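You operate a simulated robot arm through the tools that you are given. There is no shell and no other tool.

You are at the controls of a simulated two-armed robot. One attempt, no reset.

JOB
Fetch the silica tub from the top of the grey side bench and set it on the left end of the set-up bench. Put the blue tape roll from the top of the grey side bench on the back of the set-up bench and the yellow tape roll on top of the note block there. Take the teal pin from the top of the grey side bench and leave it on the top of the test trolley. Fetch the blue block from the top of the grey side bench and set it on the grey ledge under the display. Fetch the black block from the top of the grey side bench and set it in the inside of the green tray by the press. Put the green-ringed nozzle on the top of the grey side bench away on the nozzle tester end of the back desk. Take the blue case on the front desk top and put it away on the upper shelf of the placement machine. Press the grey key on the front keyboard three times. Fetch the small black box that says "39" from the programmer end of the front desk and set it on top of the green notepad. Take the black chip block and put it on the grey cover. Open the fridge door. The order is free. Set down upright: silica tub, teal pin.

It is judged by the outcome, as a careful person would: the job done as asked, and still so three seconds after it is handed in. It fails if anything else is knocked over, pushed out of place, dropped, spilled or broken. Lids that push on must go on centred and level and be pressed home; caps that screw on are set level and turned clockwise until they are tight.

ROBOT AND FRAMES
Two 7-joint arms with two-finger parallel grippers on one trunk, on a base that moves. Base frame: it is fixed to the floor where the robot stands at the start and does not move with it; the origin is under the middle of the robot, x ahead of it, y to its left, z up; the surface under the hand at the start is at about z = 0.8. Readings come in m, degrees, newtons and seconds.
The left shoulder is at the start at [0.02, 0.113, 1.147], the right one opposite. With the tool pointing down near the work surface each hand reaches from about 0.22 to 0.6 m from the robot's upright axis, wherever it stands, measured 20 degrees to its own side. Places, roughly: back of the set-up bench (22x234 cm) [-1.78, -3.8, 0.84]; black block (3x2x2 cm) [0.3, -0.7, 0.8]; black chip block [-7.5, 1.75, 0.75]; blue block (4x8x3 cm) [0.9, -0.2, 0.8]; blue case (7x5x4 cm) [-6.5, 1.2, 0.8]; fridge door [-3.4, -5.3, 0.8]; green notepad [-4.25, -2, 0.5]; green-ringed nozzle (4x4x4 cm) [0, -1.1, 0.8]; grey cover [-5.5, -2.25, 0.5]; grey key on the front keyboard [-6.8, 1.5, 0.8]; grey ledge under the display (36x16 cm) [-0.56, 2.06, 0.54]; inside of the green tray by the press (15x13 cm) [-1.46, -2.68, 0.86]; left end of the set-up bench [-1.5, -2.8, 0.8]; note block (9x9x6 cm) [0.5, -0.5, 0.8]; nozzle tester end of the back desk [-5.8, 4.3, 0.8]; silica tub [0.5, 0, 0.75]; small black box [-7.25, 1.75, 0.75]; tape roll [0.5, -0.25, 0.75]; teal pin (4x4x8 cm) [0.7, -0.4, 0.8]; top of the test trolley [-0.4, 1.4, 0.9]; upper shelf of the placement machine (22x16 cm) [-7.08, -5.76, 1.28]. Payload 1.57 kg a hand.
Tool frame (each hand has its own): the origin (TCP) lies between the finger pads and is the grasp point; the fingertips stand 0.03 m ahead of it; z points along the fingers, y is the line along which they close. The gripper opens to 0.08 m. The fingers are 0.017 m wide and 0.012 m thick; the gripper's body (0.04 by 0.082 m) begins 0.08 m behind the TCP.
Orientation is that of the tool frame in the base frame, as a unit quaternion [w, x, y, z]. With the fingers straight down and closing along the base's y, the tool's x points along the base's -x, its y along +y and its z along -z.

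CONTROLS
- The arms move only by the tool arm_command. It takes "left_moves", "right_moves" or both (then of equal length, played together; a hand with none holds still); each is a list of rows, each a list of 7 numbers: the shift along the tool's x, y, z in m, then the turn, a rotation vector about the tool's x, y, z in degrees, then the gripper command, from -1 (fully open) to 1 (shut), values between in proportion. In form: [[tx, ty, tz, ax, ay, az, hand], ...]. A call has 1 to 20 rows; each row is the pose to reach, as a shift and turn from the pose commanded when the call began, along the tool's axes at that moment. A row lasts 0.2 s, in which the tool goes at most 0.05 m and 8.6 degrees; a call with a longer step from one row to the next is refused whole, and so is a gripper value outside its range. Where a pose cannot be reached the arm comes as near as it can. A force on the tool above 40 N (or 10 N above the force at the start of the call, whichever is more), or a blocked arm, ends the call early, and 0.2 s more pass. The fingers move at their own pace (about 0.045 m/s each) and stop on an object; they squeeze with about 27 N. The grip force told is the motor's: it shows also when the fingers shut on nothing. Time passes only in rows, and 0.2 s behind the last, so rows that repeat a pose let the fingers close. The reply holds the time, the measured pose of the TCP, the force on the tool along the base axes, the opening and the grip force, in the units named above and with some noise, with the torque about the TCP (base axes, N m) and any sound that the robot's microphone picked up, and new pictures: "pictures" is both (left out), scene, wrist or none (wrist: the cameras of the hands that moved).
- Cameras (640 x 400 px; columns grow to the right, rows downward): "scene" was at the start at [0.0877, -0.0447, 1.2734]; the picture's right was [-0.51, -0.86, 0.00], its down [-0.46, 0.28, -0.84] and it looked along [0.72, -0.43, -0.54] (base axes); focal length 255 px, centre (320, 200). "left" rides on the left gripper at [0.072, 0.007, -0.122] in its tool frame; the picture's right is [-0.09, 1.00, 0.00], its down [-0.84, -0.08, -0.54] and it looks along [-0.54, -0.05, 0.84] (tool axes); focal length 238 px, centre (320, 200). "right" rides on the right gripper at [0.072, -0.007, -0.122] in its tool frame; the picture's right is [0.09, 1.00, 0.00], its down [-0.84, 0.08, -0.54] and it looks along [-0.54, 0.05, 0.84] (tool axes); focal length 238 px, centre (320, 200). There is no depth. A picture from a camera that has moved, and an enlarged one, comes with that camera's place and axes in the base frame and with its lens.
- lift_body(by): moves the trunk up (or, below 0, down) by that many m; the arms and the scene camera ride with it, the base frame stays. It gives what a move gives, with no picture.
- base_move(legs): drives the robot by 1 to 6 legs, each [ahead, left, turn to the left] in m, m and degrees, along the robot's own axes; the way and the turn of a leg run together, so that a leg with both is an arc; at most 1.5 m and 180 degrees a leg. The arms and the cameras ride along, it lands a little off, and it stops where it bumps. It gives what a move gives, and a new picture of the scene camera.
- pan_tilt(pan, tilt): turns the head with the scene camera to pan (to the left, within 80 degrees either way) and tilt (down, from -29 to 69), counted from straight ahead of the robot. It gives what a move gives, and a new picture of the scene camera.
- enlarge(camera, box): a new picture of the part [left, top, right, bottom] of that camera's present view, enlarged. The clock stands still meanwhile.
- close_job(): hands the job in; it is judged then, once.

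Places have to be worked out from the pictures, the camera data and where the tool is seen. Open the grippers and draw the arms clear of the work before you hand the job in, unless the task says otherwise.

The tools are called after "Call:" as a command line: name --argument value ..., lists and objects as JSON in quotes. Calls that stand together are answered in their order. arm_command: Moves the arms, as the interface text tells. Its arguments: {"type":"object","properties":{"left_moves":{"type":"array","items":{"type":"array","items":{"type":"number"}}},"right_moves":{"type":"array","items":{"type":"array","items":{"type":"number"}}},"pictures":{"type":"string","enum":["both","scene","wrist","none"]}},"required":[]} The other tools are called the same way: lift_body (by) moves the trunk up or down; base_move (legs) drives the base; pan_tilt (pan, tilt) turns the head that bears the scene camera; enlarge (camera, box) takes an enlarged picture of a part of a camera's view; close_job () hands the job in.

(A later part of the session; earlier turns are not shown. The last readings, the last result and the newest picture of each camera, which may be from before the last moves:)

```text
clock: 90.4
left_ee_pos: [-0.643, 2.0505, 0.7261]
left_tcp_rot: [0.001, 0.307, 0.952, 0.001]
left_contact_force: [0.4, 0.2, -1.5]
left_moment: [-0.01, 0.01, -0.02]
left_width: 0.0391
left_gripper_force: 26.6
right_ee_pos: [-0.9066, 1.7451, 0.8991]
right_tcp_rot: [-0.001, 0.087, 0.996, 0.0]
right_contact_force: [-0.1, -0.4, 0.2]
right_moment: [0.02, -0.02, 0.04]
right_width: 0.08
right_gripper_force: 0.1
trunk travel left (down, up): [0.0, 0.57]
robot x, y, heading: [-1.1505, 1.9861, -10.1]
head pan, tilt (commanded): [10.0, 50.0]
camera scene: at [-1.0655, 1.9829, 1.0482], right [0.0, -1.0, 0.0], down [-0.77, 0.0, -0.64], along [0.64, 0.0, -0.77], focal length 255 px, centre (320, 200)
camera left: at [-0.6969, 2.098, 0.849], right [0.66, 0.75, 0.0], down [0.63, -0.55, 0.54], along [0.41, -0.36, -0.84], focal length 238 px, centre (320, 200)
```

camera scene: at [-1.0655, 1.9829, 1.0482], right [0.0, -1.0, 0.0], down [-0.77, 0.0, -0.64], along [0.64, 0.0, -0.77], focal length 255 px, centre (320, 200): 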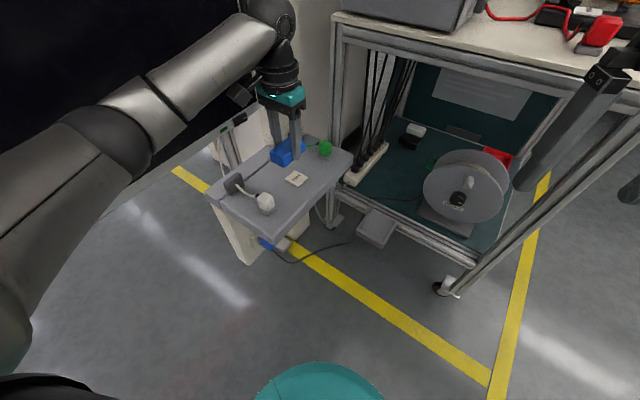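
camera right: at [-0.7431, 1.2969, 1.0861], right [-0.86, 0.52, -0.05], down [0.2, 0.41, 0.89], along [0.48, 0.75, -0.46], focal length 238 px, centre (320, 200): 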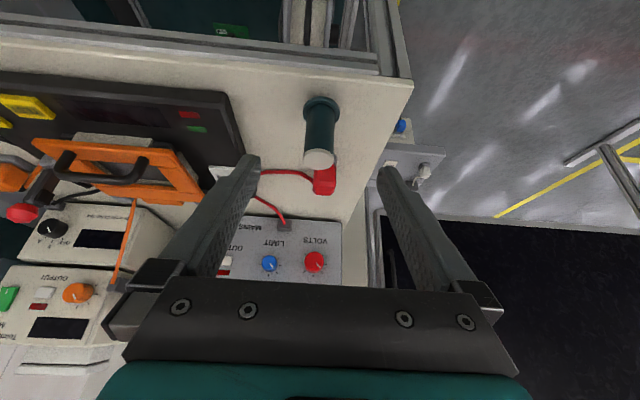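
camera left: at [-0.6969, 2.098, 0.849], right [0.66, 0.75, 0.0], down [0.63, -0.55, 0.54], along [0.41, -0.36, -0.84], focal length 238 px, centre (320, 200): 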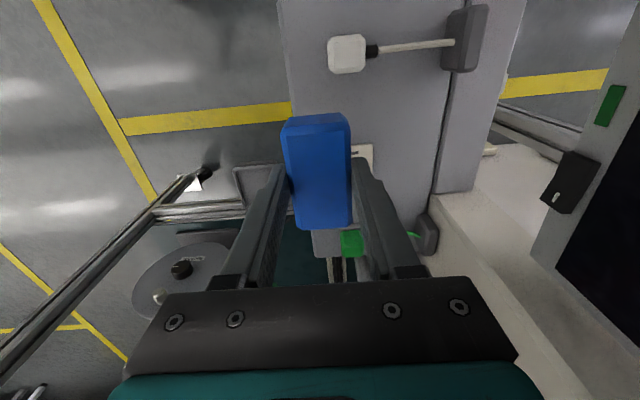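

TCP is over the target; parallax-corrected, the block will sit between the plug and the plate near the front edge. Lowering most of the way with a 5 mm shift to the front.

Call:
arm_command --left_moves '[[0, -0.003, 0.04, 0, 0, 0, 1], [0, -0.005, 0.08, 0, 0, 0, 1], [0, -0.005, 0.115, 0, 0, 0, 1], [0, -0.005, 0.138, 0, 0, 0, 1], [0, -0.005, 0.138, 0, 0, 0, 1]]' --pictures "both"

```text
clock: 91.6
left_ee_pos: [-0.6452, 2.0467, 0.5884]
left_tcp_rot: [0.0, 0.308, 0.951, 0.0]
left_contact_force: [0.6, 0.1, -1.8]
left_moment: [0.01, 0.03, -0.01]
left_width: 0.0393
left_gripper_force: 27.0
right_ee_pos: [-0.907, 1.7452, 0.898]
right_tcp_rot: [0.0, 0.086, 0.996, 0.0]
right_contact_force: [-0.2, 0.1, -0.3]
right_moment: [0.01, 0.03, 0.0]
right_width: 0.0801
right_gripper_force: 0.0
trunk travel left (down, up): [0.0, 0.57]
robot x, y, heading: [-1.1515, 1.9799, -10.0]
head pan, tilt (commanded): [10.0, 50.0]
camera scene: at [-1.0656, 1.9829, 1.0482], right [0.0, -1.0, 0.0], down [-0.77, 0.0, -0.64], along [0.64, 0.0, -0.77], focal length 255 px, centre (320, 200)
camera left: at [-0.6996, 2.0943, 0.7115], right [0.66, 0.75, 0.0], down [0.63, -0.55, 0.54], along [0.41, -0.36, -0.84], focal length 238 px, centre (320, 200)
```

scene: 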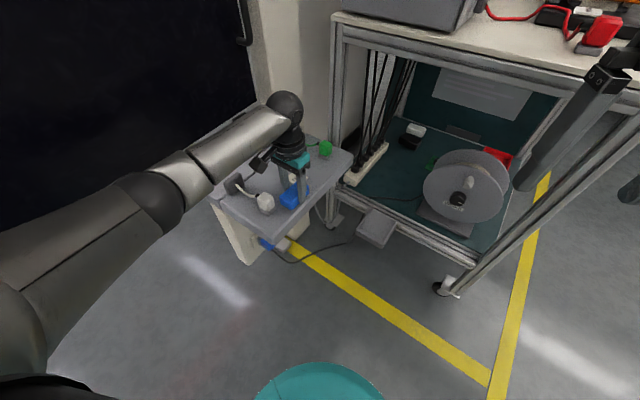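
left: 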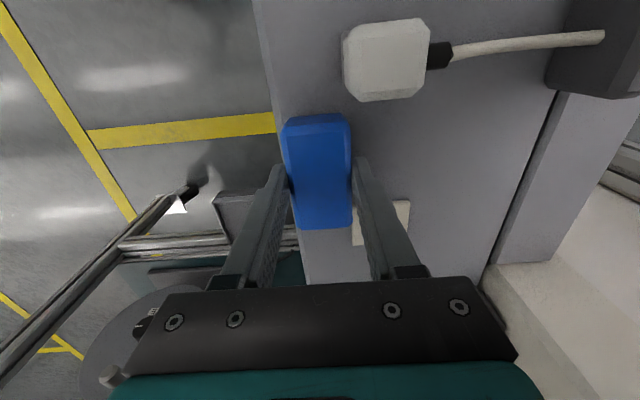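

Block is about 1 cm above the ledge, clear of plug and plate. Lowering gently to contact.

Call:
arm_command --left_moves '[[0, 0.002, 0.003, 0, 0, 0, 1], [0, 0.002, 0.006, 0, 0, 0, 1], [0, 0.002, 0.009, 0, 0, 0, 1], [0, 0.002, 0.009, 0, 0, 0, 1]]' --pictures "none"

```text
clock: 92.6
left_ee_pos: [-0.6444, 2.0485, 0.5808]
left_tcp_rot: [0.003, 0.307, 0.952, 0.0]
left_contact_force: [-3.5, 2.3, 17.0]
left_moment: [0.19, 0.37, 0.02]
left_width: 0.0395
left_gripper_force: 27.1
right_ee_pos: [-0.9072, 1.745, 0.8996]
right_tcp_rot: [0.0, 0.087, 0.996, 0.0]
right_contact_force: [-0.5, 0.6, 0.1]
right_moment: [-0.03, 0.0, -0.02]
right_width: 0.0801
right_gripper_force: 0.1
trunk travel left (down, up): [0.0, 0.57]
robot x, y, heading: [-1.1559, 1.9822, -9.9]
head pan, tilt (commanded): [10.0, 50.0]
```

Contact felt (17 N). Ease up slightly, open a little (to ~54 mm), and rise straight up.

Call:
arm_command --left_moves '[[0, 0, -0.002, 0, 0, 0, 1], [0, 0, -0.002, 0, 0, 0, -0.3], [0, 0, -0.002, 0, 0, 0, -0.4], [0, 0, -0.002, 0, 0, 0, -0.4], [0, 0, -0.03, 0, 0, 0, -0.4], [0, 0, -0.075, 0, 0, 0, -0.4], [0, 0, -0.12, 0, 0, 0, -0.4]]' --pictures "both"

```text
clock: 94.2
left_ee_pos: [-0.6445, 2.049, 0.7016]
left_tcp_rot: [0.001, 0.307, 0.952, 0.0]
left_contact_force: [0.0, -0.1, -0.6]
left_moment: [-0.04, 0.01, 0.04]
left_width: 0.0558
left_gripper_force: 0.1
right_ee_pos: [-0.9068, 1.7458, 0.8988]
right_tcp_rot: [0.001, 0.087, 0.996, 0.0]
right_contact_force: [-0.6, -0.5, 0.4]
right_moment: [-0.02, -0.02, 0.01]
right_width: 0.0797
right_gripper_force: 0.1
trunk travel left (down, up): [0.0, 0.57]
robot x, y, heading: [-1.1548, 1.9849, -9.9]
head pan, tilt (commanded): [10.0, 50.0]
camera scene: at [-1.0657, 1.9829, 1.0482], right [0.0, -1.0, 0.0], down [-0.77, 0.0, -0.64], along [0.64, 0.0, -0.77], focal length 255 px, centre (320, 200)
camera left: at [-0.7001, 2.0957, 0.8244], right [0.66, 0.75, 0.0], down [0.63, -0.55, 0.54], along [0.41, -0.36, -0.84], focal length 238 px, centre (320, 200)
```

scene: 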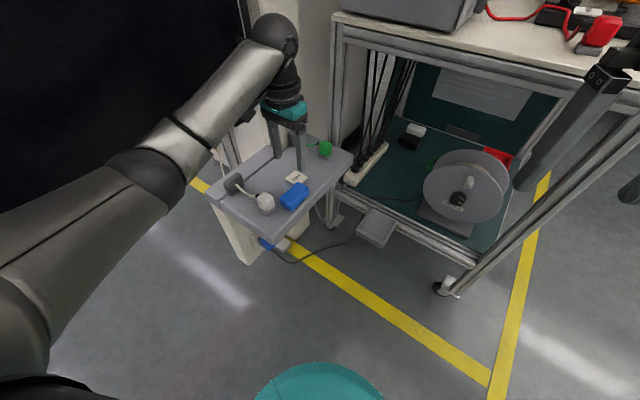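
left: 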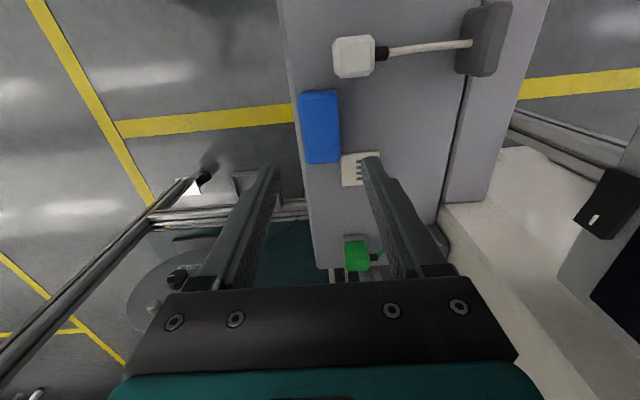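

The blue block rests neatly on the ledge. I'll retract the left hand, raise the trunk back, and drive back to the side bench.

Call:
arm_command --left_moves '[[0.036, -0.017, -0.03, 0, 0, -6.5, -1], [0.072, -0.034, -0.06, 0, 0, -13, -1], [0.108, -0.052, -0.08, 0, 0, -19.5, -1], [0.144, -0.069, -0.1, 0, 0, -26, -1]]' --pictures "none"

Call:
base_move --legs '[[0, -0.4, 0], [-0.18, -0.3, 0], [0, 0, -25]]'

Call:
lift_body --by 0.2

```text
clock: 95.2
left_ee_pos: [-0.8019, 2.0777, 0.8015]
left_tcp_rot: [0.0, 0.085, 0.996, 0.001]
left_contact_force: [0.5, 0.5, -0.5]
left_moment: [-0.05, 0.01, 0.02]
left_width: 0.0796
left_gripper_force: 0.1
right_ee_pos: [-0.9075, 1.7455, 0.8982]
right_tcp_rot: [0.001, 0.085, 0.996, 0.0]
right_contact_force: [-0.1, -0.1, -1.1]
right_moment: [0.0, 0.01, 0.0]
right_width: 0.0798
right_gripper_force: 0.0
trunk travel left (down, up): [0.0, 0.57]
robot x, y, heading: [-1.1509, 1.9786, -9.7]
head pan, tilt (commanded): [10.0, 50.0]
```

```text
clock: 100.9
left_ee_pos: [-1.0935, 1.2592, 0.8031]
left_tcp_rot: [0.0, 0.304, 0.953, 0.0]
left_contact_force: [-0.3, 0.4, -0.9]
left_moment: [0.01, 0.01, 0.02]
left_width: 0.0797
left_gripper_force: 0.1
right_ee_pos: [-1.3337, 1.0054, 0.8991]
right_tcp_rot: [0.0, 0.305, 0.952, 0.0]
right_contact_force: [0.5, 0.5, 0.9]
right_moment: [-0.01, 0.02, -0.02]
right_width: 0.0799
right_gripper_force: 0.2
trunk travel left (down, up): [0.0, 0.57]
robot x, y, heading: [-1.4556, 1.3277, -35.5]
head pan, tilt (commanded): [10.0, 50.0]
camera scene: at [-1.3743, 1.2886, 1.0482], right [-0.43, -0.9, 0.0], down [-0.69, 0.33, -0.64], along [0.58, -0.28, -0.77], focal length 255 px, centre (320, 200)
```

scene: 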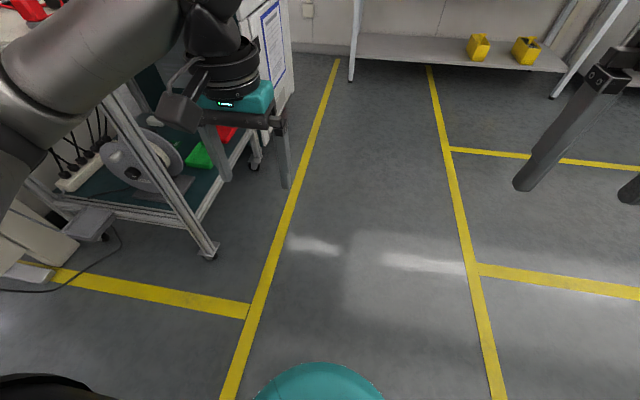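

```text
clock: 103.0
left_ee_pos: [-1.0937, 1.2593, 1.0022]
left_tcp_rot: [0.0, 0.304, 0.953, -0.001]
left_contact_force: [1.3, -0.9, -0.6]
left_moment: [-0.03, 0.01, -0.02]
left_width: 0.0801
left_gripper_force: 0.0
right_ee_pos: [-1.3342, 1.006, 1.0989]
right_tcp_rot: [0.0, 0.304, 0.953, 0.0]
right_contact_force: [0.7, 0.2, 0.1]
right_moment: [0.0, 0.03, -0.01]
right_width: 0.08
right_gripper_force: 0.0
trunk travel left (down, up): [-0.2, 0.37]
robot x, y, heading: [-1.4517, 1.3271, -35.3]
head pan, tilt (commanded): [10.0, 50.0]
```

Clear floor ahead. I'll shift right to keep the left elbow off the trolley, then drive along to the bench.

Call:
base_move --legs '[[0.1, -0.2, 0], [1.0, 0, 0], [0.8, 0, 0]]'

Call:
pan_tilt --pan 0 --tilt 40

```text
clock: 113.5
left_ee_pos: [0.3606, -0.0298, 1.0027]
left_tcp_rot: [0.0, 0.31, 0.951, 0.0]
left_contact_force: [0.5, 0.4, -0.9]
left_moment: [0.02, 0.01, 0.01]
left_width: 0.08
left_gripper_force: 0.0
right_ee_pos: [0.1182, -0.2798, 1.0992]
right_tcp_rot: [0.001, 0.309, 0.951, 0.0]
right_contact_force: [-0.1, 0.5, 0.6]
right_moment: [0.01, 0.0, -0.01]
right_width: 0.0801
right_gripper_force: 0.0
trunk travel left (down, up): [-0.2, 0.37]
robot x, y, heading: [0.0041, 0.042, -36.2]
head pan, tilt (commanded): [10.0, 50.0]
camera scene: at [0.0808, 0.0036, 1.2481], right [-0.44, -0.9, 0.0], down [-0.69, 0.34, -0.64], along [0.58, -0.28, -0.77], focal length 255 px, centre (320, 200)
```

scene: 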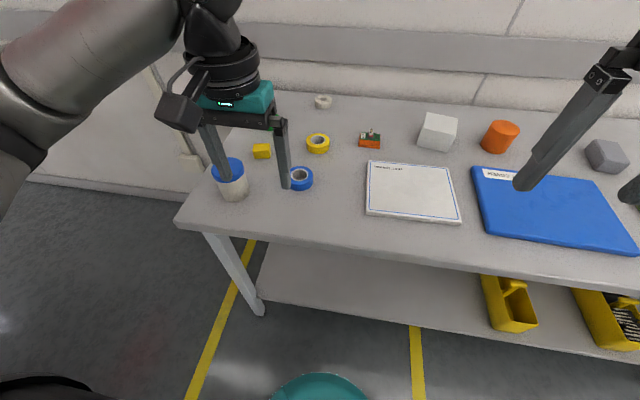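

```text
clock: 114.3
left_ee_pos: [0.3601, -0.0301, 1.0025]
left_tcp_rot: [0.001, 0.31, 0.951, 0.0]
left_contact_force: [0.0, 0.1, -0.2]
left_moment: [-0.01, -0.03, 0.01]
left_width: 0.0798
left_gripper_force: 0.0
right_ee_pos: [0.1171, -0.2805, 1.0993]
right_tcp_rot: [0.0, 0.31, 0.951, 0.0]
right_contact_force: [0.2, -0.5, 0.3]
right_moment: [0.03, 0.02, -0.01]
right_width: 0.0803
right_gripper_force: 0.0
trunk travel left (down, up): [-0.2, 0.37]
robot x, y, heading: [0.0016, 0.0401, -36.5]
head pan, tilt (commanded): [0.0, 40.0]
camera scene: at [0.0802, -0.0124, 1.2623], right [-0.59, -0.81, 0.0], down [-0.52, 0.38, -0.77], along [0.62, -0.45, -0.64], focal length 255 px, centre (320, 200)
```

scene: 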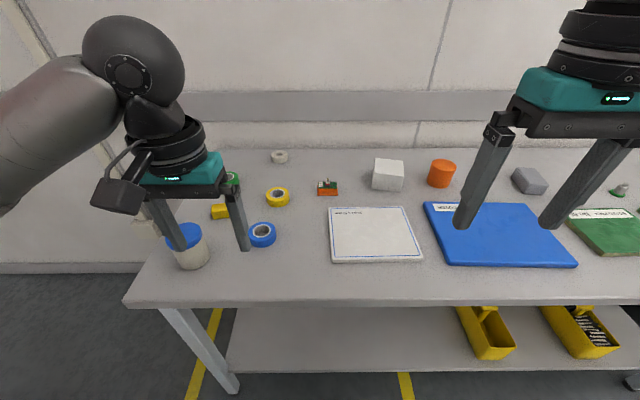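

Back at the bench. Next: the yellow roll onto the note block with the left hand. I'll close in 0.12 m and square up.

Call:
base_move --legs '[[0.12, -0.03, 1.2]]'

```text
clock: 115.5
left_ee_pos: [0.4425, -0.1161, 1.0019]
left_tcp_rot: [0.001, 0.3, 0.954, 0.0]
left_contact_force: [-0.3, -0.9, 0.5]
left_moment: [0.05, 0.02, 0.0]
left_width: 0.0802
left_gripper_force: 0.1
right_ee_pos: [0.2071, -0.3722, 1.0984]
right_tcp_rot: [-0.001, 0.3, 0.954, 0.001]
right_contact_force: [0.2, -0.1, -0.3]
right_moment: [0.0, 0.01, 0.01]
right_width: 0.08
right_gripper_force: 0.1
trunk travel left (down, up): [-0.2, 0.37]
robot x, y, heading: [0.0806, -0.0504, -35.0]
head pan, tilt (commanded): [0.0, 40.0]
camera scene: at [0.163, -0.1057, 1.2622], right [-0.57, -0.82, 0.0], down [-0.53, 0.37, -0.77], along [0.63, -0.44, -0.64], focal length 255 px, centre (320, 200)
```

scene: 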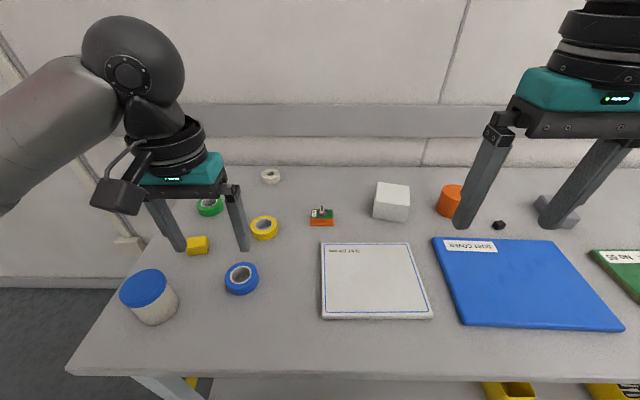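

Yellow roll at about R(0.527,0.137). I'll bring the left hand above it for a close look.

Call:
arm_command --left_moves '[[-0.04, -0.004, 0.01, 0, 0, 0, -1], [-0.08, -0.008, 0.02, 0, 0, 0, -1], [-0.12, -0.012, 0.03, 0, 0, 0, -1], [-0.16, -0.017, 0.04, 0, 0, 0, -1], [-0.18, -0.017, 0.06, 0, 0, 0, -1], [-0.18, -0.017, 0.06, 0, 0, 0, -1]]' --pictures "both"

```text
clock: 116.9
left_ee_pos: [0.581, -0.2336, 0.9394]
left_tcp_rot: [0.001, 0.3, 0.954, 0.0]
left_contact_force: [0.6, -1.0, 0.5]
left_moment: [-0.04, 0.02, 0.02]
left_width: 0.0802
left_gripper_force: 0.1
right_ee_pos: [0.2058, -0.3721, 1.0978]
right_tcp_rot: [0.0, 0.299, 0.954, 0.001]
right_contact_force: [-0.1, -0.2, -0.5]
right_moment: [0.0, -0.03, 0.0]
right_width: 0.0799
right_gripper_force: 0.2
trunk travel left (down, up): [-0.2, 0.37]
robot x, y, heading: [0.0821, -0.0517, -34.7]
head pan, tilt (commanded): [0.0, 40.0]
camera scene: at [0.1625, -0.1051, 1.2623], right [-0.57, -0.82, 0.0], down [-0.53, 0.37, -0.77], along [0.63, -0.44, -0.64], focal length 255 px, centre (320, 200)
camera left: at [0.5257, -0.1876, 1.0632], right [0.65, 0.76, 0.0], down [0.64, -0.54, 0.54], along [0.41, -0.35, -0.84], focal length 238 px, centre (320, 200)
```

scene: 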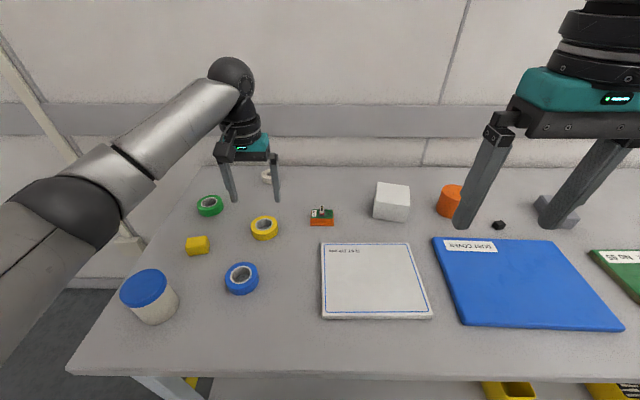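
left: 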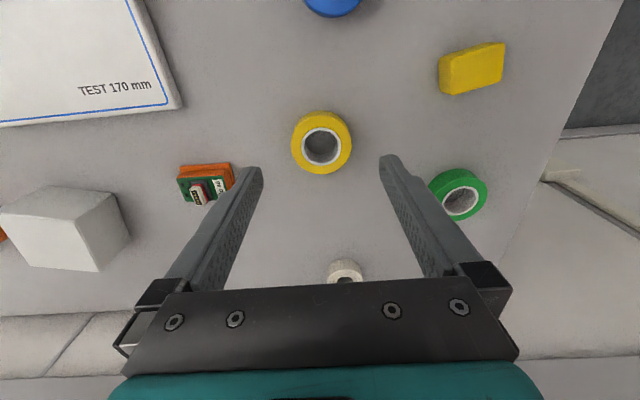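

Roll centre at (0.590,-0.240), OD ≈63 mm. Descend and grip it across its outside.

Call:
arm_command --left_moves '[[-0.006, 0, 0.03, 0, 0, 0, -1], [-0.012, 0, 0.07, 0, 0, 0, -1], [-0.012, 0, 0.1045, 0, 0, 0, -1], [-0.012, 0, 0.1045, 0, 0, 0, 1], [-0.012, 0, 0.1045, 0, 0, 0, 1], [-0.012, 0, 0.1045, 0, 0, 0, 1]]' --pictures "both"

```text
clock: 118.3
left_ee_pos: [0.5901, -0.2393, 0.838]
left_tcp_rot: [0.0, 0.3, 0.954, 0.0]
left_contact_force: [0.6, 0.5, -0.1]
left_moment: [-0.03, -0.01, 0.02]
left_width: 0.0624
left_gripper_force: 27.2
right_ee_pos: [0.2059, -0.3712, 1.0995]
right_tcp_rot: [0.0, 0.3, 0.954, 0.0]
right_contact_force: [-1.2, -1.2, 0.0]
right_moment: [0.0, 0.0, 0.02]
right_width: 0.0798
right_gripper_force: 0.1
trunk travel left (down, up): [-0.2, 0.37]
robot x, y, heading: [0.0817, -0.0534, -35.1]
head pan, tilt (commanded): [0.0, 40.0]
camera scene: at [0.1625, -0.1051, 1.2623], right [-0.57, -0.82, 0.0], down [-0.53, 0.37, -0.77], along [0.63, -0.44, -0.64], focal length 255 px, centre (320, 200)
camera left: at [0.536, -0.1941, 0.9607], right [0.65, 0.76, 0.0], down [0.64, -0.54, 0.54], along [0.41, -0.35, -0.84], focal length 238 px, centre (320, 200)
```

scene: 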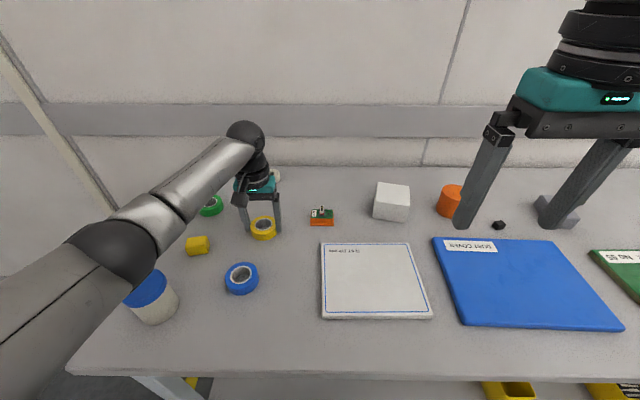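
left: 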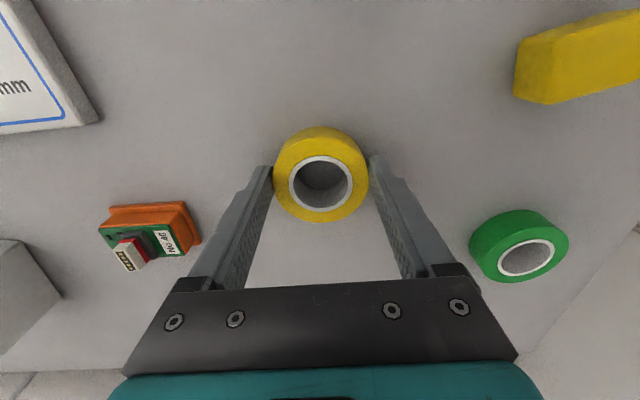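

Roll gripped. Lift it 12 cm and slide the base 0.3 m right so the note block comes in front of the left hand.

Call:
arm_command --left_moves '[[0, 0, -0.04, 0, 0, 0, 1], [0, 0, -0.08, 0, 0, 0, 1], [0, 0, -0.12, 0, 0, 0, 1]]' --pictures "none"

Call:
base_move --legs '[[0.02, -0.31, 0]]'

Call:
arm_command --left_moves '[[0, 0, 0, 0, 0, 0, 1]]' --pictures "both"

```text
clock: 119.1
left_ee_pos: [0.5909, -0.2402, 0.9581]
left_tcp_rot: [0.001, 0.3, 0.954, 0.0]
left_contact_force: [-0.5, -0.2, -0.2]
left_moment: [0.0, 0.0, 0.04]
left_width: 0.0623
left_gripper_force: 27.0
right_ee_pos: [0.2068, -0.3717, 1.0999]
right_tcp_rot: [0.001, 0.3, 0.954, 0.0]
right_contact_force: [-0.5, 1.2, -0.6]
right_moment: [-0.01, 0.01, -0.01]
right_width: 0.0799
right_gripper_force: 0.0
trunk travel left (down, up): [-0.2, 0.37]
robot x, y, heading: [0.0861, -0.0489, -34.9]
head pan, tilt (commanded): [0.0, 40.0]
```

```text
clock: 121.2
left_ee_pos: [0.4332, -0.5022, 0.9577]
left_tcp_rot: [0.0, 0.298, 0.954, 0.0]
left_contact_force: [0.1, 1.6, -0.1]
left_moment: [-0.01, -0.05, 0.01]
left_width: 0.0627
left_gripper_force: 26.3
right_ee_pos: [0.0474, -0.6355, 1.0982]
right_tcp_rot: [0.0, 0.299, 0.954, 0.0]
right_contact_force: [-0.1, -0.5, 0.1]
right_moment: [0.0, -0.02, -0.02]
right_width: 0.08
right_gripper_force: 0.0
trunk travel left (down, up): [-0.2, 0.37]
robot x, y, heading: [-0.0756, -0.3127, -35.0]
head pan, tilt (commanded): [0.0, 40.0]
camera scene: at [0.0033, -0.3683, 1.2623], right [-0.57, -0.82, 0.0], down [-0.53, 0.37, -0.77], along [0.63, -0.44, -0.64], focal length 255 px, centre (320, 200)
```

scene: 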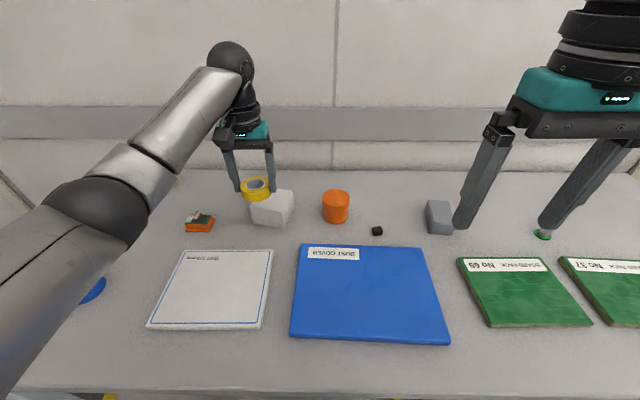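

```text
clock: 121.6
left_ee_pos: [0.433, -0.5017, 0.958]
left_tcp_rot: [0.0, 0.299, 0.954, 0.0]
left_contact_force: [-0.4, -0.1, -0.1]
left_moment: [0.02, 0.02, 0.0]
left_width: 0.0625
left_gripper_force: 27.6
right_ee_pos: [0.0484, -0.6349, 1.0994]
right_tcp_rot: [0.0, 0.299, 0.954, 0.0]
right_contact_force: [0.3, 0.2, -0.6]
right_moment: [-0.03, 0.01, 0.0]
right_width: 0.0801
right_gripper_force: 0.2
trunk travel left (down, up): [-0.2, 0.37]
robot x, y, heading: [-0.0781, -0.3161, -35.1]
head pan, tilt (commanded): [0.0, 40.0]
camera scene: at [0.0035, -0.368, 1.2623], right [-0.57, -0.82, 0.0], down [-0.53, 0.37, -0.77], along [0.63, -0.44, -0.64], focal length 255 px, centre (320, 200)
camera left: at [0.3771, -0.4563, 1.0806], right [0.64, 0.77, 0.0], down [0.64, -0.54, 0.54], along [0.42, -0.35, -0.84], focal length 238 px, centre (320, 200)
```

scene: 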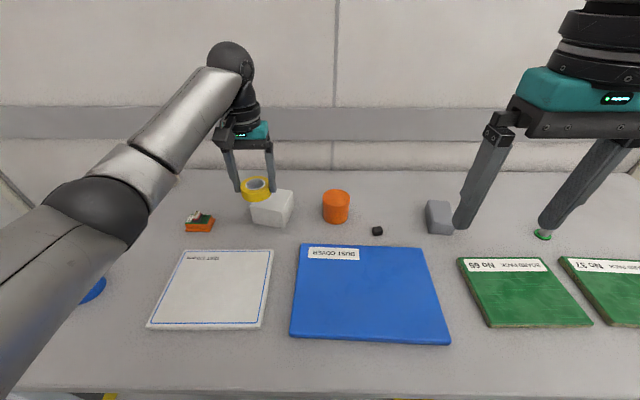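
left: 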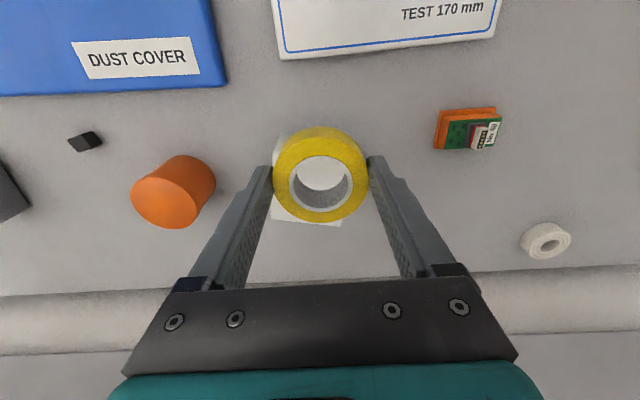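

The roll is nearly above the note block. Enlarging to find the block's exact centre.

Call:
enlarge --camera "scene" --box '[210, 150, 330, 250]'

Call:
enlarge --camera "left" --box '[240, 100, 400, 250]'

```text
4.00 times, centred on (270, 200) of scene
camera zoom: at [0.0035, -0.368, 1.2623], right [-0.57, -0.82, 0.0], down [-0.53, 0.37, -0.77], along [0.63, -0.44, -0.64], focal length 1021 px, centre (520, 200)
```

zoom: 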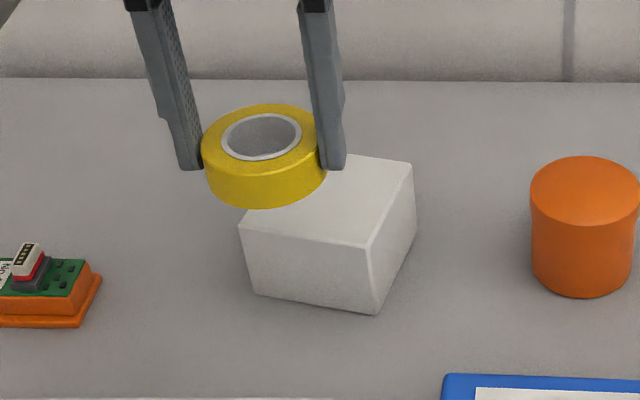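

```text
2.67 times, centred on (320, 175) of left
camera zoom: at [0.3771, -0.4563, 1.0806], right [0.64, 0.77, 0.0], down [0.64, -0.54, 0.54], along [0.42, -0.35, -0.84], focal length 636 px, centre (320, 267)
```

zoom: 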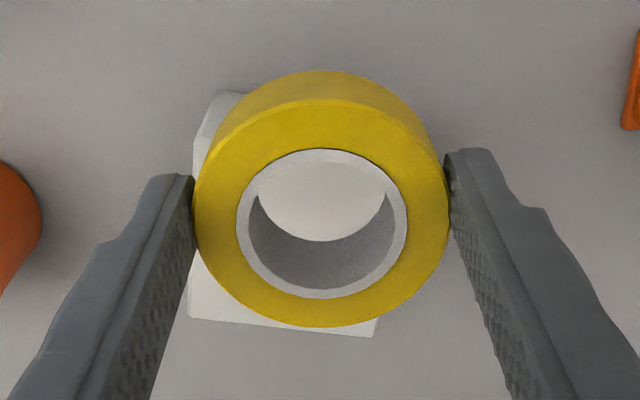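

The block's centre is at R(0.584,0.120), 8 cm sides. I'll move the roll 59 mm forward and 20 mm right, then lower toward its top at z≈0.86.

Call:
arm_command --left_moves '[[-0.03, -0.01, 0, 0, 0, 0, 1], [-0.059, -0.02, 0, 0, 0, 0, 1], [-0.059, -0.02, 0.025, 0, 0, 0, 1], [-0.059, -0.02, 0.048, 0, 0, 0, 1], [-0.059, -0.02, 0.048, 0, 0, 0, 1]]' --pictures "both"

Call:
enlarge --camera "scene" --box '[210, 150, 330, 250]'

```text
clock: 122.8
left_ee_pos: [0.4669, -0.5476, 0.9098]
left_tcp_rot: [0.001, 0.299, 0.954, -0.001]
left_contact_force: [-0.1, -0.6, 0.2]
left_moment: [0.0, 0.02, 0.01]
left_width: 0.0624
left_gripper_force: 27.1
left hand out of reach, approached as far as the arm can: row 2, 3, 4, 5
right_ee_pos: [0.0476, -0.6353, 1.0999]
right_tcp_rot: [0.0, 0.299, 0.954, 0.001]
right_contact_force: [-0.3, -0.4, 0.9]
right_moment: [0.02, -0.01, 0.03]
right_width: 0.0799
right_gripper_force: 0.1
trunk travel left (down, up): [-0.2, 0.37]
robot x, y, heading: [-0.0746, -0.3165, -35.0]
head pan, tilt (commanded): [0.0, 40.0]
camera scene: at [0.0037, -0.3678, 1.2623], right [-0.57, -0.82, 0.0], down [-0.53, 0.37, -0.77], along [0.63, -0.44, -0.64], focal length 255 px, centre (320, 200)
camera left: at [0.4121, -0.5012, 1.0332], right [0.64, 0.77, 0.0], down [0.64, -0.54, 0.54], along [0.42, -0.35, -0.84], focal length 238 px, centre (320, 200)
```

scene: 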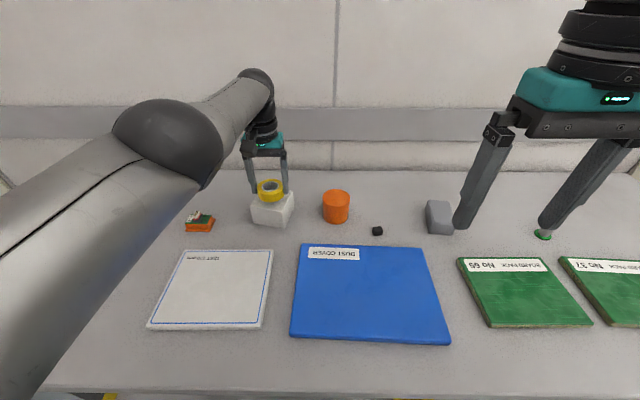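
left: 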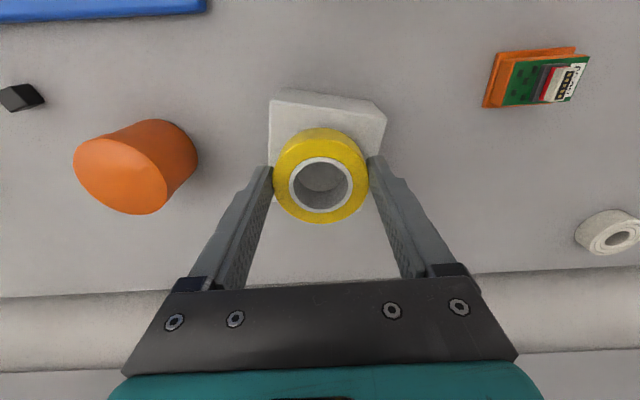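

```text
4.00 times, centred on (270, 200) of scene
camera zoom: at [0.0037, -0.3678, 1.2623], right [-0.57, -0.82, 0.0], down [-0.53, 0.37, -0.77], along [0.63, -0.44, -0.64], focal length 1021 px, centre (520, 200)
```

zoom: 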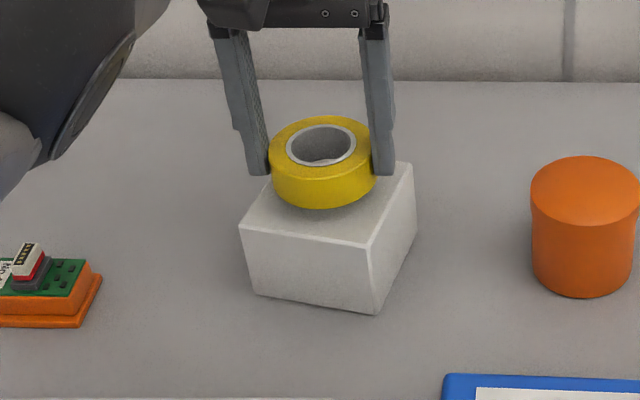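

The roll is centred over the block (arm just at its reach limit). Lower the last centimetre gently.

Call:
arm_command --left_moves '[[0, 0, 0.004, 0, 0, 0, 1], [0, 0, 0.008, 0, 0, 0, 1], [0, 0, 0.01, 0, 0, 0, 1], [0, 0, 0.01, 0, 0, 0, 1]]' --pictures "none"

Call:
enlarge --camera "scene" --box '[210, 150, 330, 250]'

```text
clock: 123.8
left_ee_pos: [0.4672, -0.5463, 0.8984]
left_tcp_rot: [-0.001, 0.3, 0.954, 0.0]
left_contact_force: [0.2, -0.7, -0.4]
left_moment: [-0.01, -0.01, -0.02]
left_width: 0.0628
left_gripper_force: 27.5
right_ee_pos: [0.048, -0.635, 1.0996]
right_tcp_rot: [0.0, 0.298, 0.955, 0.0]
right_contact_force: [-0.3, -0.4, -0.8]
right_moment: [0.01, 0.01, 0.03]
right_width: 0.0799
right_gripper_force: 0.0
trunk travel left (down, up): [-0.2, 0.37]
robot x, y, heading: [-0.0773, -0.3131, -34.8]
head pan, tilt (commanded): [0.0, 40.0]
```

```text
4.00 times, centred on (270, 200) of scene
camera zoom: at [0.0035, -0.3679, 1.2623], right [-0.57, -0.82, 0.0], down [-0.53, 0.37, -0.77], along [0.63, -0.44, -0.64], focal length 1021 px, centre (520, 200)
```

zoom: 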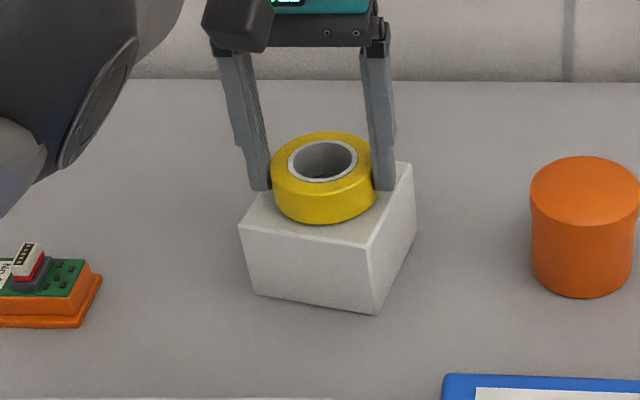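

Almost touching; no force yet. A few more millimetres.

Call:
arm_command --left_moves '[[0, 0, 0.002, 0, 0, 0, 1], [0, 0, 0.004, 0, 0, 0, 1], [0, 0, 0.004, 0, 0, 0, 1]]' --pictures "none"

```text
clock: 124.6
left_ee_pos: [0.4675, -0.547, 0.8978]
left_tcp_rot: [0.002, 0.299, 0.954, 0.0]
left_contact_force: [0.8, 0.5, 8.8]
left_moment: [0.04, 0.02, 0.02]
left_width: 0.0624
left_gripper_force: 27.1
right_ee_pos: [0.0471, -0.6341, 1.0986]
right_tcp_rot: [0.0, 0.299, 0.954, -0.001]
right_contact_force: [0.2, -0.9, 0.0]
right_moment: [0.02, -0.05, -0.04]
right_width: 0.08
right_gripper_force: 0.1
trunk travel left (down, up): [-0.2, 0.37]
robot x, y, heading: [-0.0757, -0.3159, -34.8]
head pan, tilt (commanded): [0.0, 40.0]
```

Contact (9 N). Release and rise.

Call:
arm_command --left_moves '[[0, 0, -0.001, 0, 0, 0, 0], [0, 0, -0.001, 0, 0, 0, -0.8], [0, 0, -0.001, 0, 0, 0, -1], [0, 0, -0.001, 0, 0, 0, -1], [0, 0, -0.03, 0, 0, 0, -1], [0, 0, -0.07, 0, 0, 0, -1], [0, 0, -0.1, 0, 0, 0, -1]]' --pictures "both"

```text
clock: 126.2
left_ee_pos: [0.4663, -0.5455, 0.9959]
left_tcp_rot: [0.001, 0.299, 0.954, 0.001]
left_contact_force: [0.3, -1.1, 0.1]
left_moment: [-0.01, 0.02, -0.01]
left_width: 0.08
left_gripper_force: 0.0
right_ee_pos: [0.0475, -0.6334, 1.0985]
right_tcp_rot: [0.0, 0.299, 0.954, 0.0]
right_contact_force: [-0.3, -0.8, 0.1]
right_moment: [-0.02, -0.02, 0.0]
right_width: 0.08
right_gripper_force: 0.0
trunk travel left (down, up): [-0.2, 0.37]
robot x, y, heading: [-0.0735, -0.3149, -35.1]
head pan, tilt (commanded): [0.0, 40.0]
camera scene: at [0.0035, -0.3679, 1.2623], right [-0.57, -0.82, 0.0], down [-0.53, 0.37, -0.77], along [0.63, -0.44, -0.64], focal length 255 px, centre (320, 200)
camera left: at [0.4107, -0.4986, 1.1193], right [0.64, 0.77, 0.0], down [0.64, -0.54, 0.54], along [0.42, -0.35, -0.84], focal length 238 px, centre (320, 200)
```

scene: 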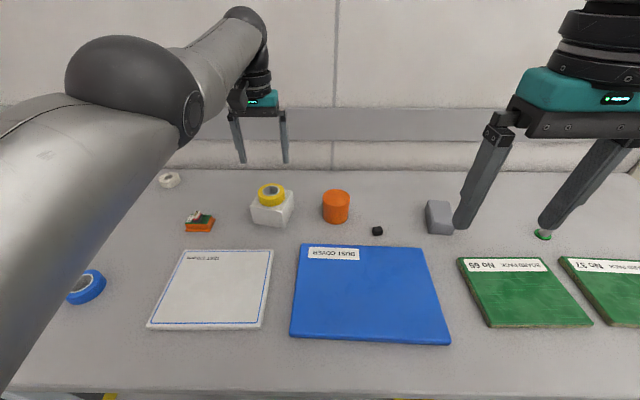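
left: 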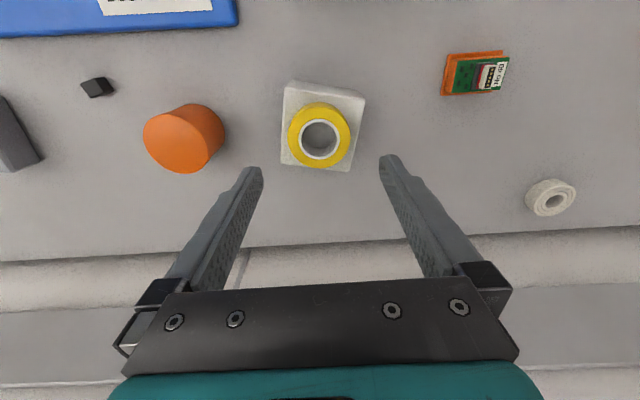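

The yellow roll sits on the note block. Now for the tub and blue roll: retract the left hand and slide the base left along the bench.

Call:
arm_command --left_moves '[[0.045, 0.005, -0.01, 0, 0, 0, -1], [0.09, 0.01, -0.02, 0, 0, 0, -1], [0.135, 0.015, -0.03, 0, 0, 0, -1], [0.18, 0.02, -0.04, 0, 0, 0, -1], [0.225, 0.03, -0.05, 0, 0, 0, -1], [0.25, 0.05, -0.06, 0, 0, 0, -1]]' --pictures "none"

Call:
base_move --legs '[[-0.09, 0.2, 0], [0, 0.32, 0]]'

```text
clock: 127.6
left_ee_pos: [0.4663, -0.5019, 1.1113]
left_tcp_rot: [-0.001, 0.299, 0.954, 0.0]
left_contact_force: [0.2, 0.2, 0.2]
left_moment: [-0.03, 0.0, -0.02]
left_width: 0.0801
left_gripper_force: 0.1
left hand out of reach, approached as far as the arm can: row 1, 2, 3, 4, 5, 6
right_ee_pos: [0.0489, -0.6329, 1.0997]
right_tcp_rot: [0.0, 0.298, 0.954, -0.001]
right_contact_force: [0.5, 0.5, 1.0]
right_moment: [-0.03, 0.02, 0.01]
right_width: 0.0801
right_gripper_force: 0.1
trunk travel left (down, up): [-0.2, 0.37]
robot x, y, heading: [-0.0788, -0.3157, -34.9]
head pan, tilt (commanded): [0.0, 40.0]
```

```text
clock: 131.0
left_ee_pos: [0.6926, -0.024, 1.1115]
left_tcp_rot: [0.0, 0.299, 0.954, 0.0]
left_contact_force: [0.4, 0.7, 0.1]
left_moment: [-0.03, -0.01, -0.02]
left_width: 0.0801
left_gripper_force: 0.0
right_ee_pos: [0.2758, -0.1541, 1.0985]
right_tcp_rot: [0.001, 0.299, 0.954, 0.0]
right_contact_force: [1.0, 0.0, 0.2]
right_moment: [0.0, -0.04, 0.02]
right_width: 0.08
right_gripper_force: 0.2
trunk travel left (down, up): [-0.2, 0.37]
robot x, y, heading: [0.1515, 0.1649, -34.8]
head pan, tilt (commanded): [0.0, 40.0]
camera scene: at [0.2306, 0.1116, 1.2623], right [-0.57, -0.82, 0.0], down [-0.53, 0.37, -0.77], along [0.63, -0.44, -0.64], focal length 255 px, centre (320, 200)
```

scene: 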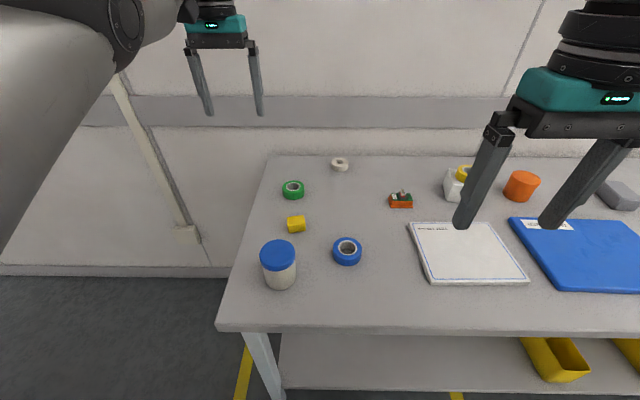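

The left hand stayed extended (R≈0.55 fwd). I'll try drawing it back again from the new pose.

Call:
arm_command --left_moves '[[0.03, 0, 0.01, 0, 0, 0, -1], [0.06, 0, 0.02, 0, 0, 0, -1], [0.09, 0, 0.03, 0, 0, 0, -1], [0.12, 0, 0.04, 0, 0, 0, -1], [0.15, 0.0, 0.04, 0, 0, 0, -1], [0.18, 0.0, 0.04, 0, 0, 0, -1]]' --pictures "scene"

```text
clock: 132.4
left_ee_pos: [0.6919, -0.0245, 1.1108]
left_tcp_rot: [0.0, 0.299, 0.954, 0.0]
left_contact_force: [1.0, -0.5, 0.1]
left_moment: [-0.01, -0.01, 0.01]
left_width: 0.08
left_gripper_force: 0.0
left hand out of reach, approached as far as the arm can: row 1, 2, 3, 4, 5, 6
right_ee_pos: [0.2756, -0.1555, 1.0986]
right_tcp_rot: [0.0, 0.299, 0.954, 0.0]
right_contact_force: [-0.1, -0.3, -0.2]
right_moment: [-0.02, 0.0, 0.0]
right_width: 0.0797
right_gripper_force: 0.1
trunk travel left (down, up): [-0.2, 0.37]
robot x, y, heading: [0.151, 0.1661, -34.6]
head pan, tilt (commanded): [0.0, 40.0]
camera scene: at [0.2303, 0.1112, 1.2623], right [-0.57, -0.82, 0.0], down [-0.53, 0.37, -0.77], along [0.63, -0.44, -0.64], focal length 255 px, centre (320, 200)
```

scene: 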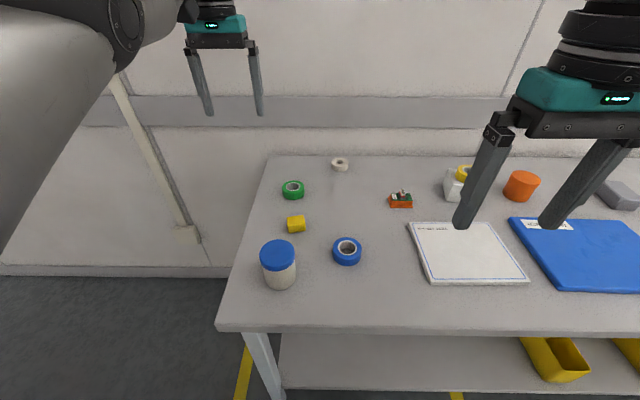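

The arm sits in a locked-out posture. I'll try a different direction — down and slightly tilted — to free it.

Call:
arm_command --left_moves '[[0, 0, 0.03, 0, -5, 0, -1], [0, 0, 0.06, 0, -10, 0, -1], [0, 0, 0.09, 0, -15, 0, -1]]' --pictures "none"

```text
clock: 133.2
left_ee_pos: [0.7542, -0.0687, 1.0352]
left_tcp_rot: [0.124, 0.297, 0.946, -0.039]
left_contact_force: [-0.8, -0.1, -0.7]
left_moment: [-0.01, 0.01, -0.01]
left_width: 0.0802
left_gripper_force: 0.0
left hand out of reach, approached as far as the arm can: row 1, 2, 3
right_ee_pos: [0.2739, -0.1557, 1.0981]
right_tcp_rot: [-0.001, 0.3, 0.954, -0.001]
right_contact_force: [-0.5, 0.5, 0.2]
right_moment: [0.02, 0.0, -0.01]
right_width: 0.0799
right_gripper_force: 0.1
trunk travel left (down, up): [-0.2, 0.37]
robot x, y, heading: [0.1476, 0.1643, -34.7]
head pan, tilt (commanded): [0.0, 40.0]
```

It responded by sliding outward, so the elbow is near full stretch. I'll try an inward-and-left move with the tilt removed to bend the elbow.

Call:
arm_command --left_moves '[[0.0, 0.04, 0.02, 0, 0, 0, -1], [0.02, 0.08, 0.04, 0, 0, 0, -1], [0.06, 0.1, 0.05, 0, 0, 0, -1], [0.1, 0.12, 0.06, 0, 0, 0, -1], [0.14, 0.12, 0.06, 0, 0, 0, -1]]' --pictures "none"

```text
clock: 134.4
left_ee_pos: [0.8282, 0.0438, 0.9515]
left_tcp_rot: [0.123, 0.296, 0.946, -0.039]
left_contact_force: [0.3, -0.1, -0.1]
left_moment: [0.02, -0.01, 0.0]
left_width: 0.0801
left_gripper_force: 0.0
left hand out of reach, approached as far as the arm can: row 2, 3, 4, 5
right_ee_pos: [0.2753, -0.1556, 1.0977]
right_tcp_rot: [0.0, 0.299, 0.954, -0.001]
right_contact_force: [0.3, 0.8, 0.1]
right_moment: [-0.01, 0.02, -0.02]
right_width: 0.0799
right_gripper_force: 0.2
trunk travel left (down, up): [-0.2, 0.37]
robot x, y, heading: [0.1498, 0.1634, -35.0]
head pan, tilt (commanded): [0.0, 40.0]
```

It follows tangentially but not inward. Let me look at the arm's posture.

Call:
pan_tilt --pan 35 --tilt 20

```text
clock: 135.4
left_ee_pos: [0.8273, 0.043, 0.953]
left_tcp_rot: [0.125, 0.297, 0.946, -0.039]
left_contact_force: [-0.2, 0.5, 0.0]
left_moment: [0.02, -0.01, -0.02]
left_width: 0.0802
left_gripper_force: 0.1
right_ee_pos: [0.2749, -0.155, 1.0995]
right_tcp_rot: [-0.001, 0.298, 0.954, 0.0]
right_contact_force: [-0.5, 1.1, 0.2]
right_moment: [-0.01, -0.03, -0.01]
right_width: 0.0802
right_gripper_force: 0.0
trunk travel left (down, up): [-0.2, 0.37]
robot x, y, heading: [0.151, 0.1688, -34.8]
head pan, tilt (commanded): [35.0, 20.0]
camera scene: at [0.2536, 0.1599, 1.2937], right [0.0, -1.0, 0.0], down [-0.34, 0.0, -0.94], along [0.94, 0.0, -0.34], focal length 255 px, centre (320, 200)
```

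scene: 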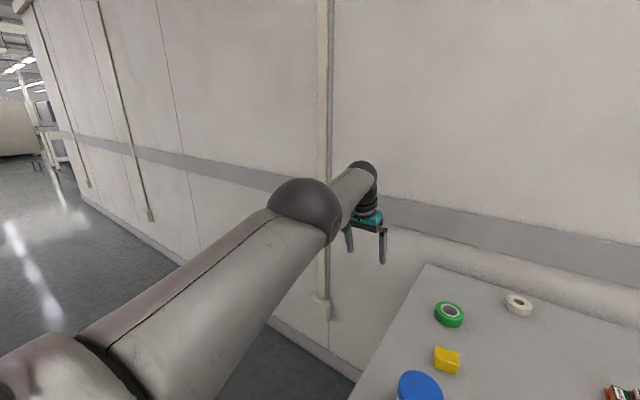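

The elbow is nearly straight. I'll command a strongly inward target over many rows to coax it to bend.

Call:
arm_command --left_moves '[[0.04, 0, -0.01, 0, 0, 0, -1], [0.08, 0, -0.02, 0, 0, 0, -1], [0.12, 0, -0.03, 0, 0, 0, -1], [0.16, 0, -0.04, 0, 0, 0, -1], [0.2, 0, -0.05, 0, 0, 0, -1], [0.24, 0, -0.06, 0, 0, 0, -1], [0.28, 0, -0.07, 0, 0, 0, -1], [0.28, 0, -0.07, 0, 0, 0, -1], [0.28, 0, -0.07, 0, 0, 0, -1], [0.28, 0, -0.07, 0, 0, 0, -1]]' --pictures "scene"

```text
clock: 137.7
left_ee_pos: [0.8569, 0.1273, 0.9491]
left_tcp_rot: [0.124, 0.297, 0.946, -0.039]
left_contact_force: [0.7, 0.4, -0.1]
left_moment: [0.03, 0.0, -0.05]
left_width: 0.0801
left_gripper_force: 0.1
left hand out of reach, approached as far as the arm can: row 1, 2, 3, 4, 5, 6, 7, 8, 9, 10
right_ee_pos: [0.2749, -0.1574, 1.0993]
right_tcp_rot: [0.0, 0.3, 0.954, 0.0]
right_contact_force: [-0.4, -0.3, -0.2]
right_moment: [0.0, -0.02, -0.04]
right_width: 0.08
right_gripper_force: 0.1
trunk travel left (down, up): [-0.2, 0.37]
robot x, y, heading: [0.1515, 0.1659, -34.7]
head pan, tilt (commanded): [35.0, 20.0]
camera scene: at [0.2536, 0.16, 1.2937], right [0.0, -1.0, 0.0], down [-0.34, 0.0, -0.94], along [0.94, 0.0, -0.34], focal length 255 px, centre (320, 200)
```

scene: 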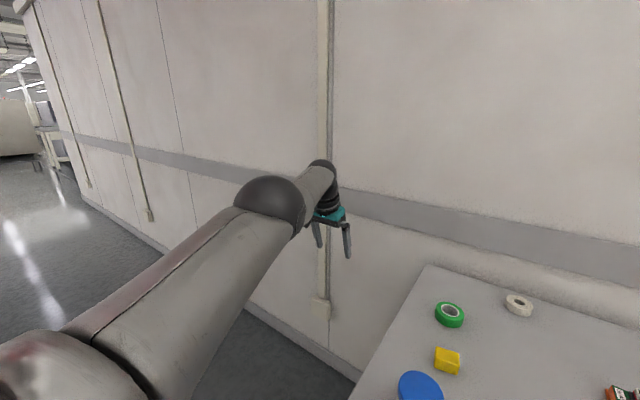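

It drifted sideways on its reach sphere. The elbow bends inward (toward my right), so I'll sweep the hand right and then inward to flex it.

Call:
arm_command --left_moves '[[0.0, -0.045, 0, 0, 0, 0, -1], [0.0, -0.09, 0, 0, 0, 0, -1], [0.0, -0.135, 0, 0, 0, 0, -1], [0.01, -0.18, 0, 0, 0, 0, -1], [0.03, -0.22, 0, 0, 0, 0, -1], [0.06, -0.25, 0, 0, 0, 0, -1], [0.09, -0.28, 0, 0, 0, 0, -1]]' --pictures "scene"

```text
clock: 139.2
left_ee_pos: [0.708, -0.1295, 0.9209]
left_tcp_rot: [0.124, 0.295, 0.947, -0.039]
left_contact_force: [0.8, 0.3, 0.1]
left_moment: [0.0, -0.01, 0.0]
left_width: 0.0797
left_gripper_force: 0.1
left hand out of reach, approached as far as the arm can: row 1, 2, 3, 4, 5, 6, 7
right_ee_pos: [0.275, -0.1555, 1.099]
right_tcp_rot: [0.001, 0.299, 0.954, 0.0]
right_contact_force: [0.0, -0.2, -0.7]
right_moment: [0.0, 0.0, 0.0]
right_width: 0.0798
right_gripper_force: 0.0
trunk travel left (down, up): [-0.2, 0.37]
robot x, y, heading: [0.1514, 0.1633, -34.9]
head pan, tilt (commanded): [35.0, 20.0]
camera scene: at [0.2531, 0.1595, 1.2938], right [0.0, -1.0, 0.0], down [-0.34, 0.0, -0.94], along [0.94, 0.0, -0.34], focal length 255 px, centre (320, 200)
```

scene: 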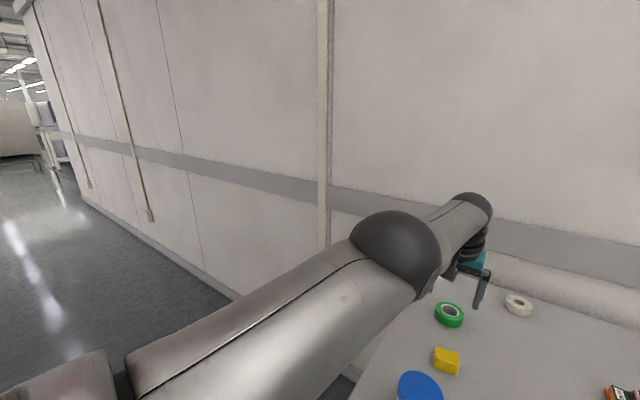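

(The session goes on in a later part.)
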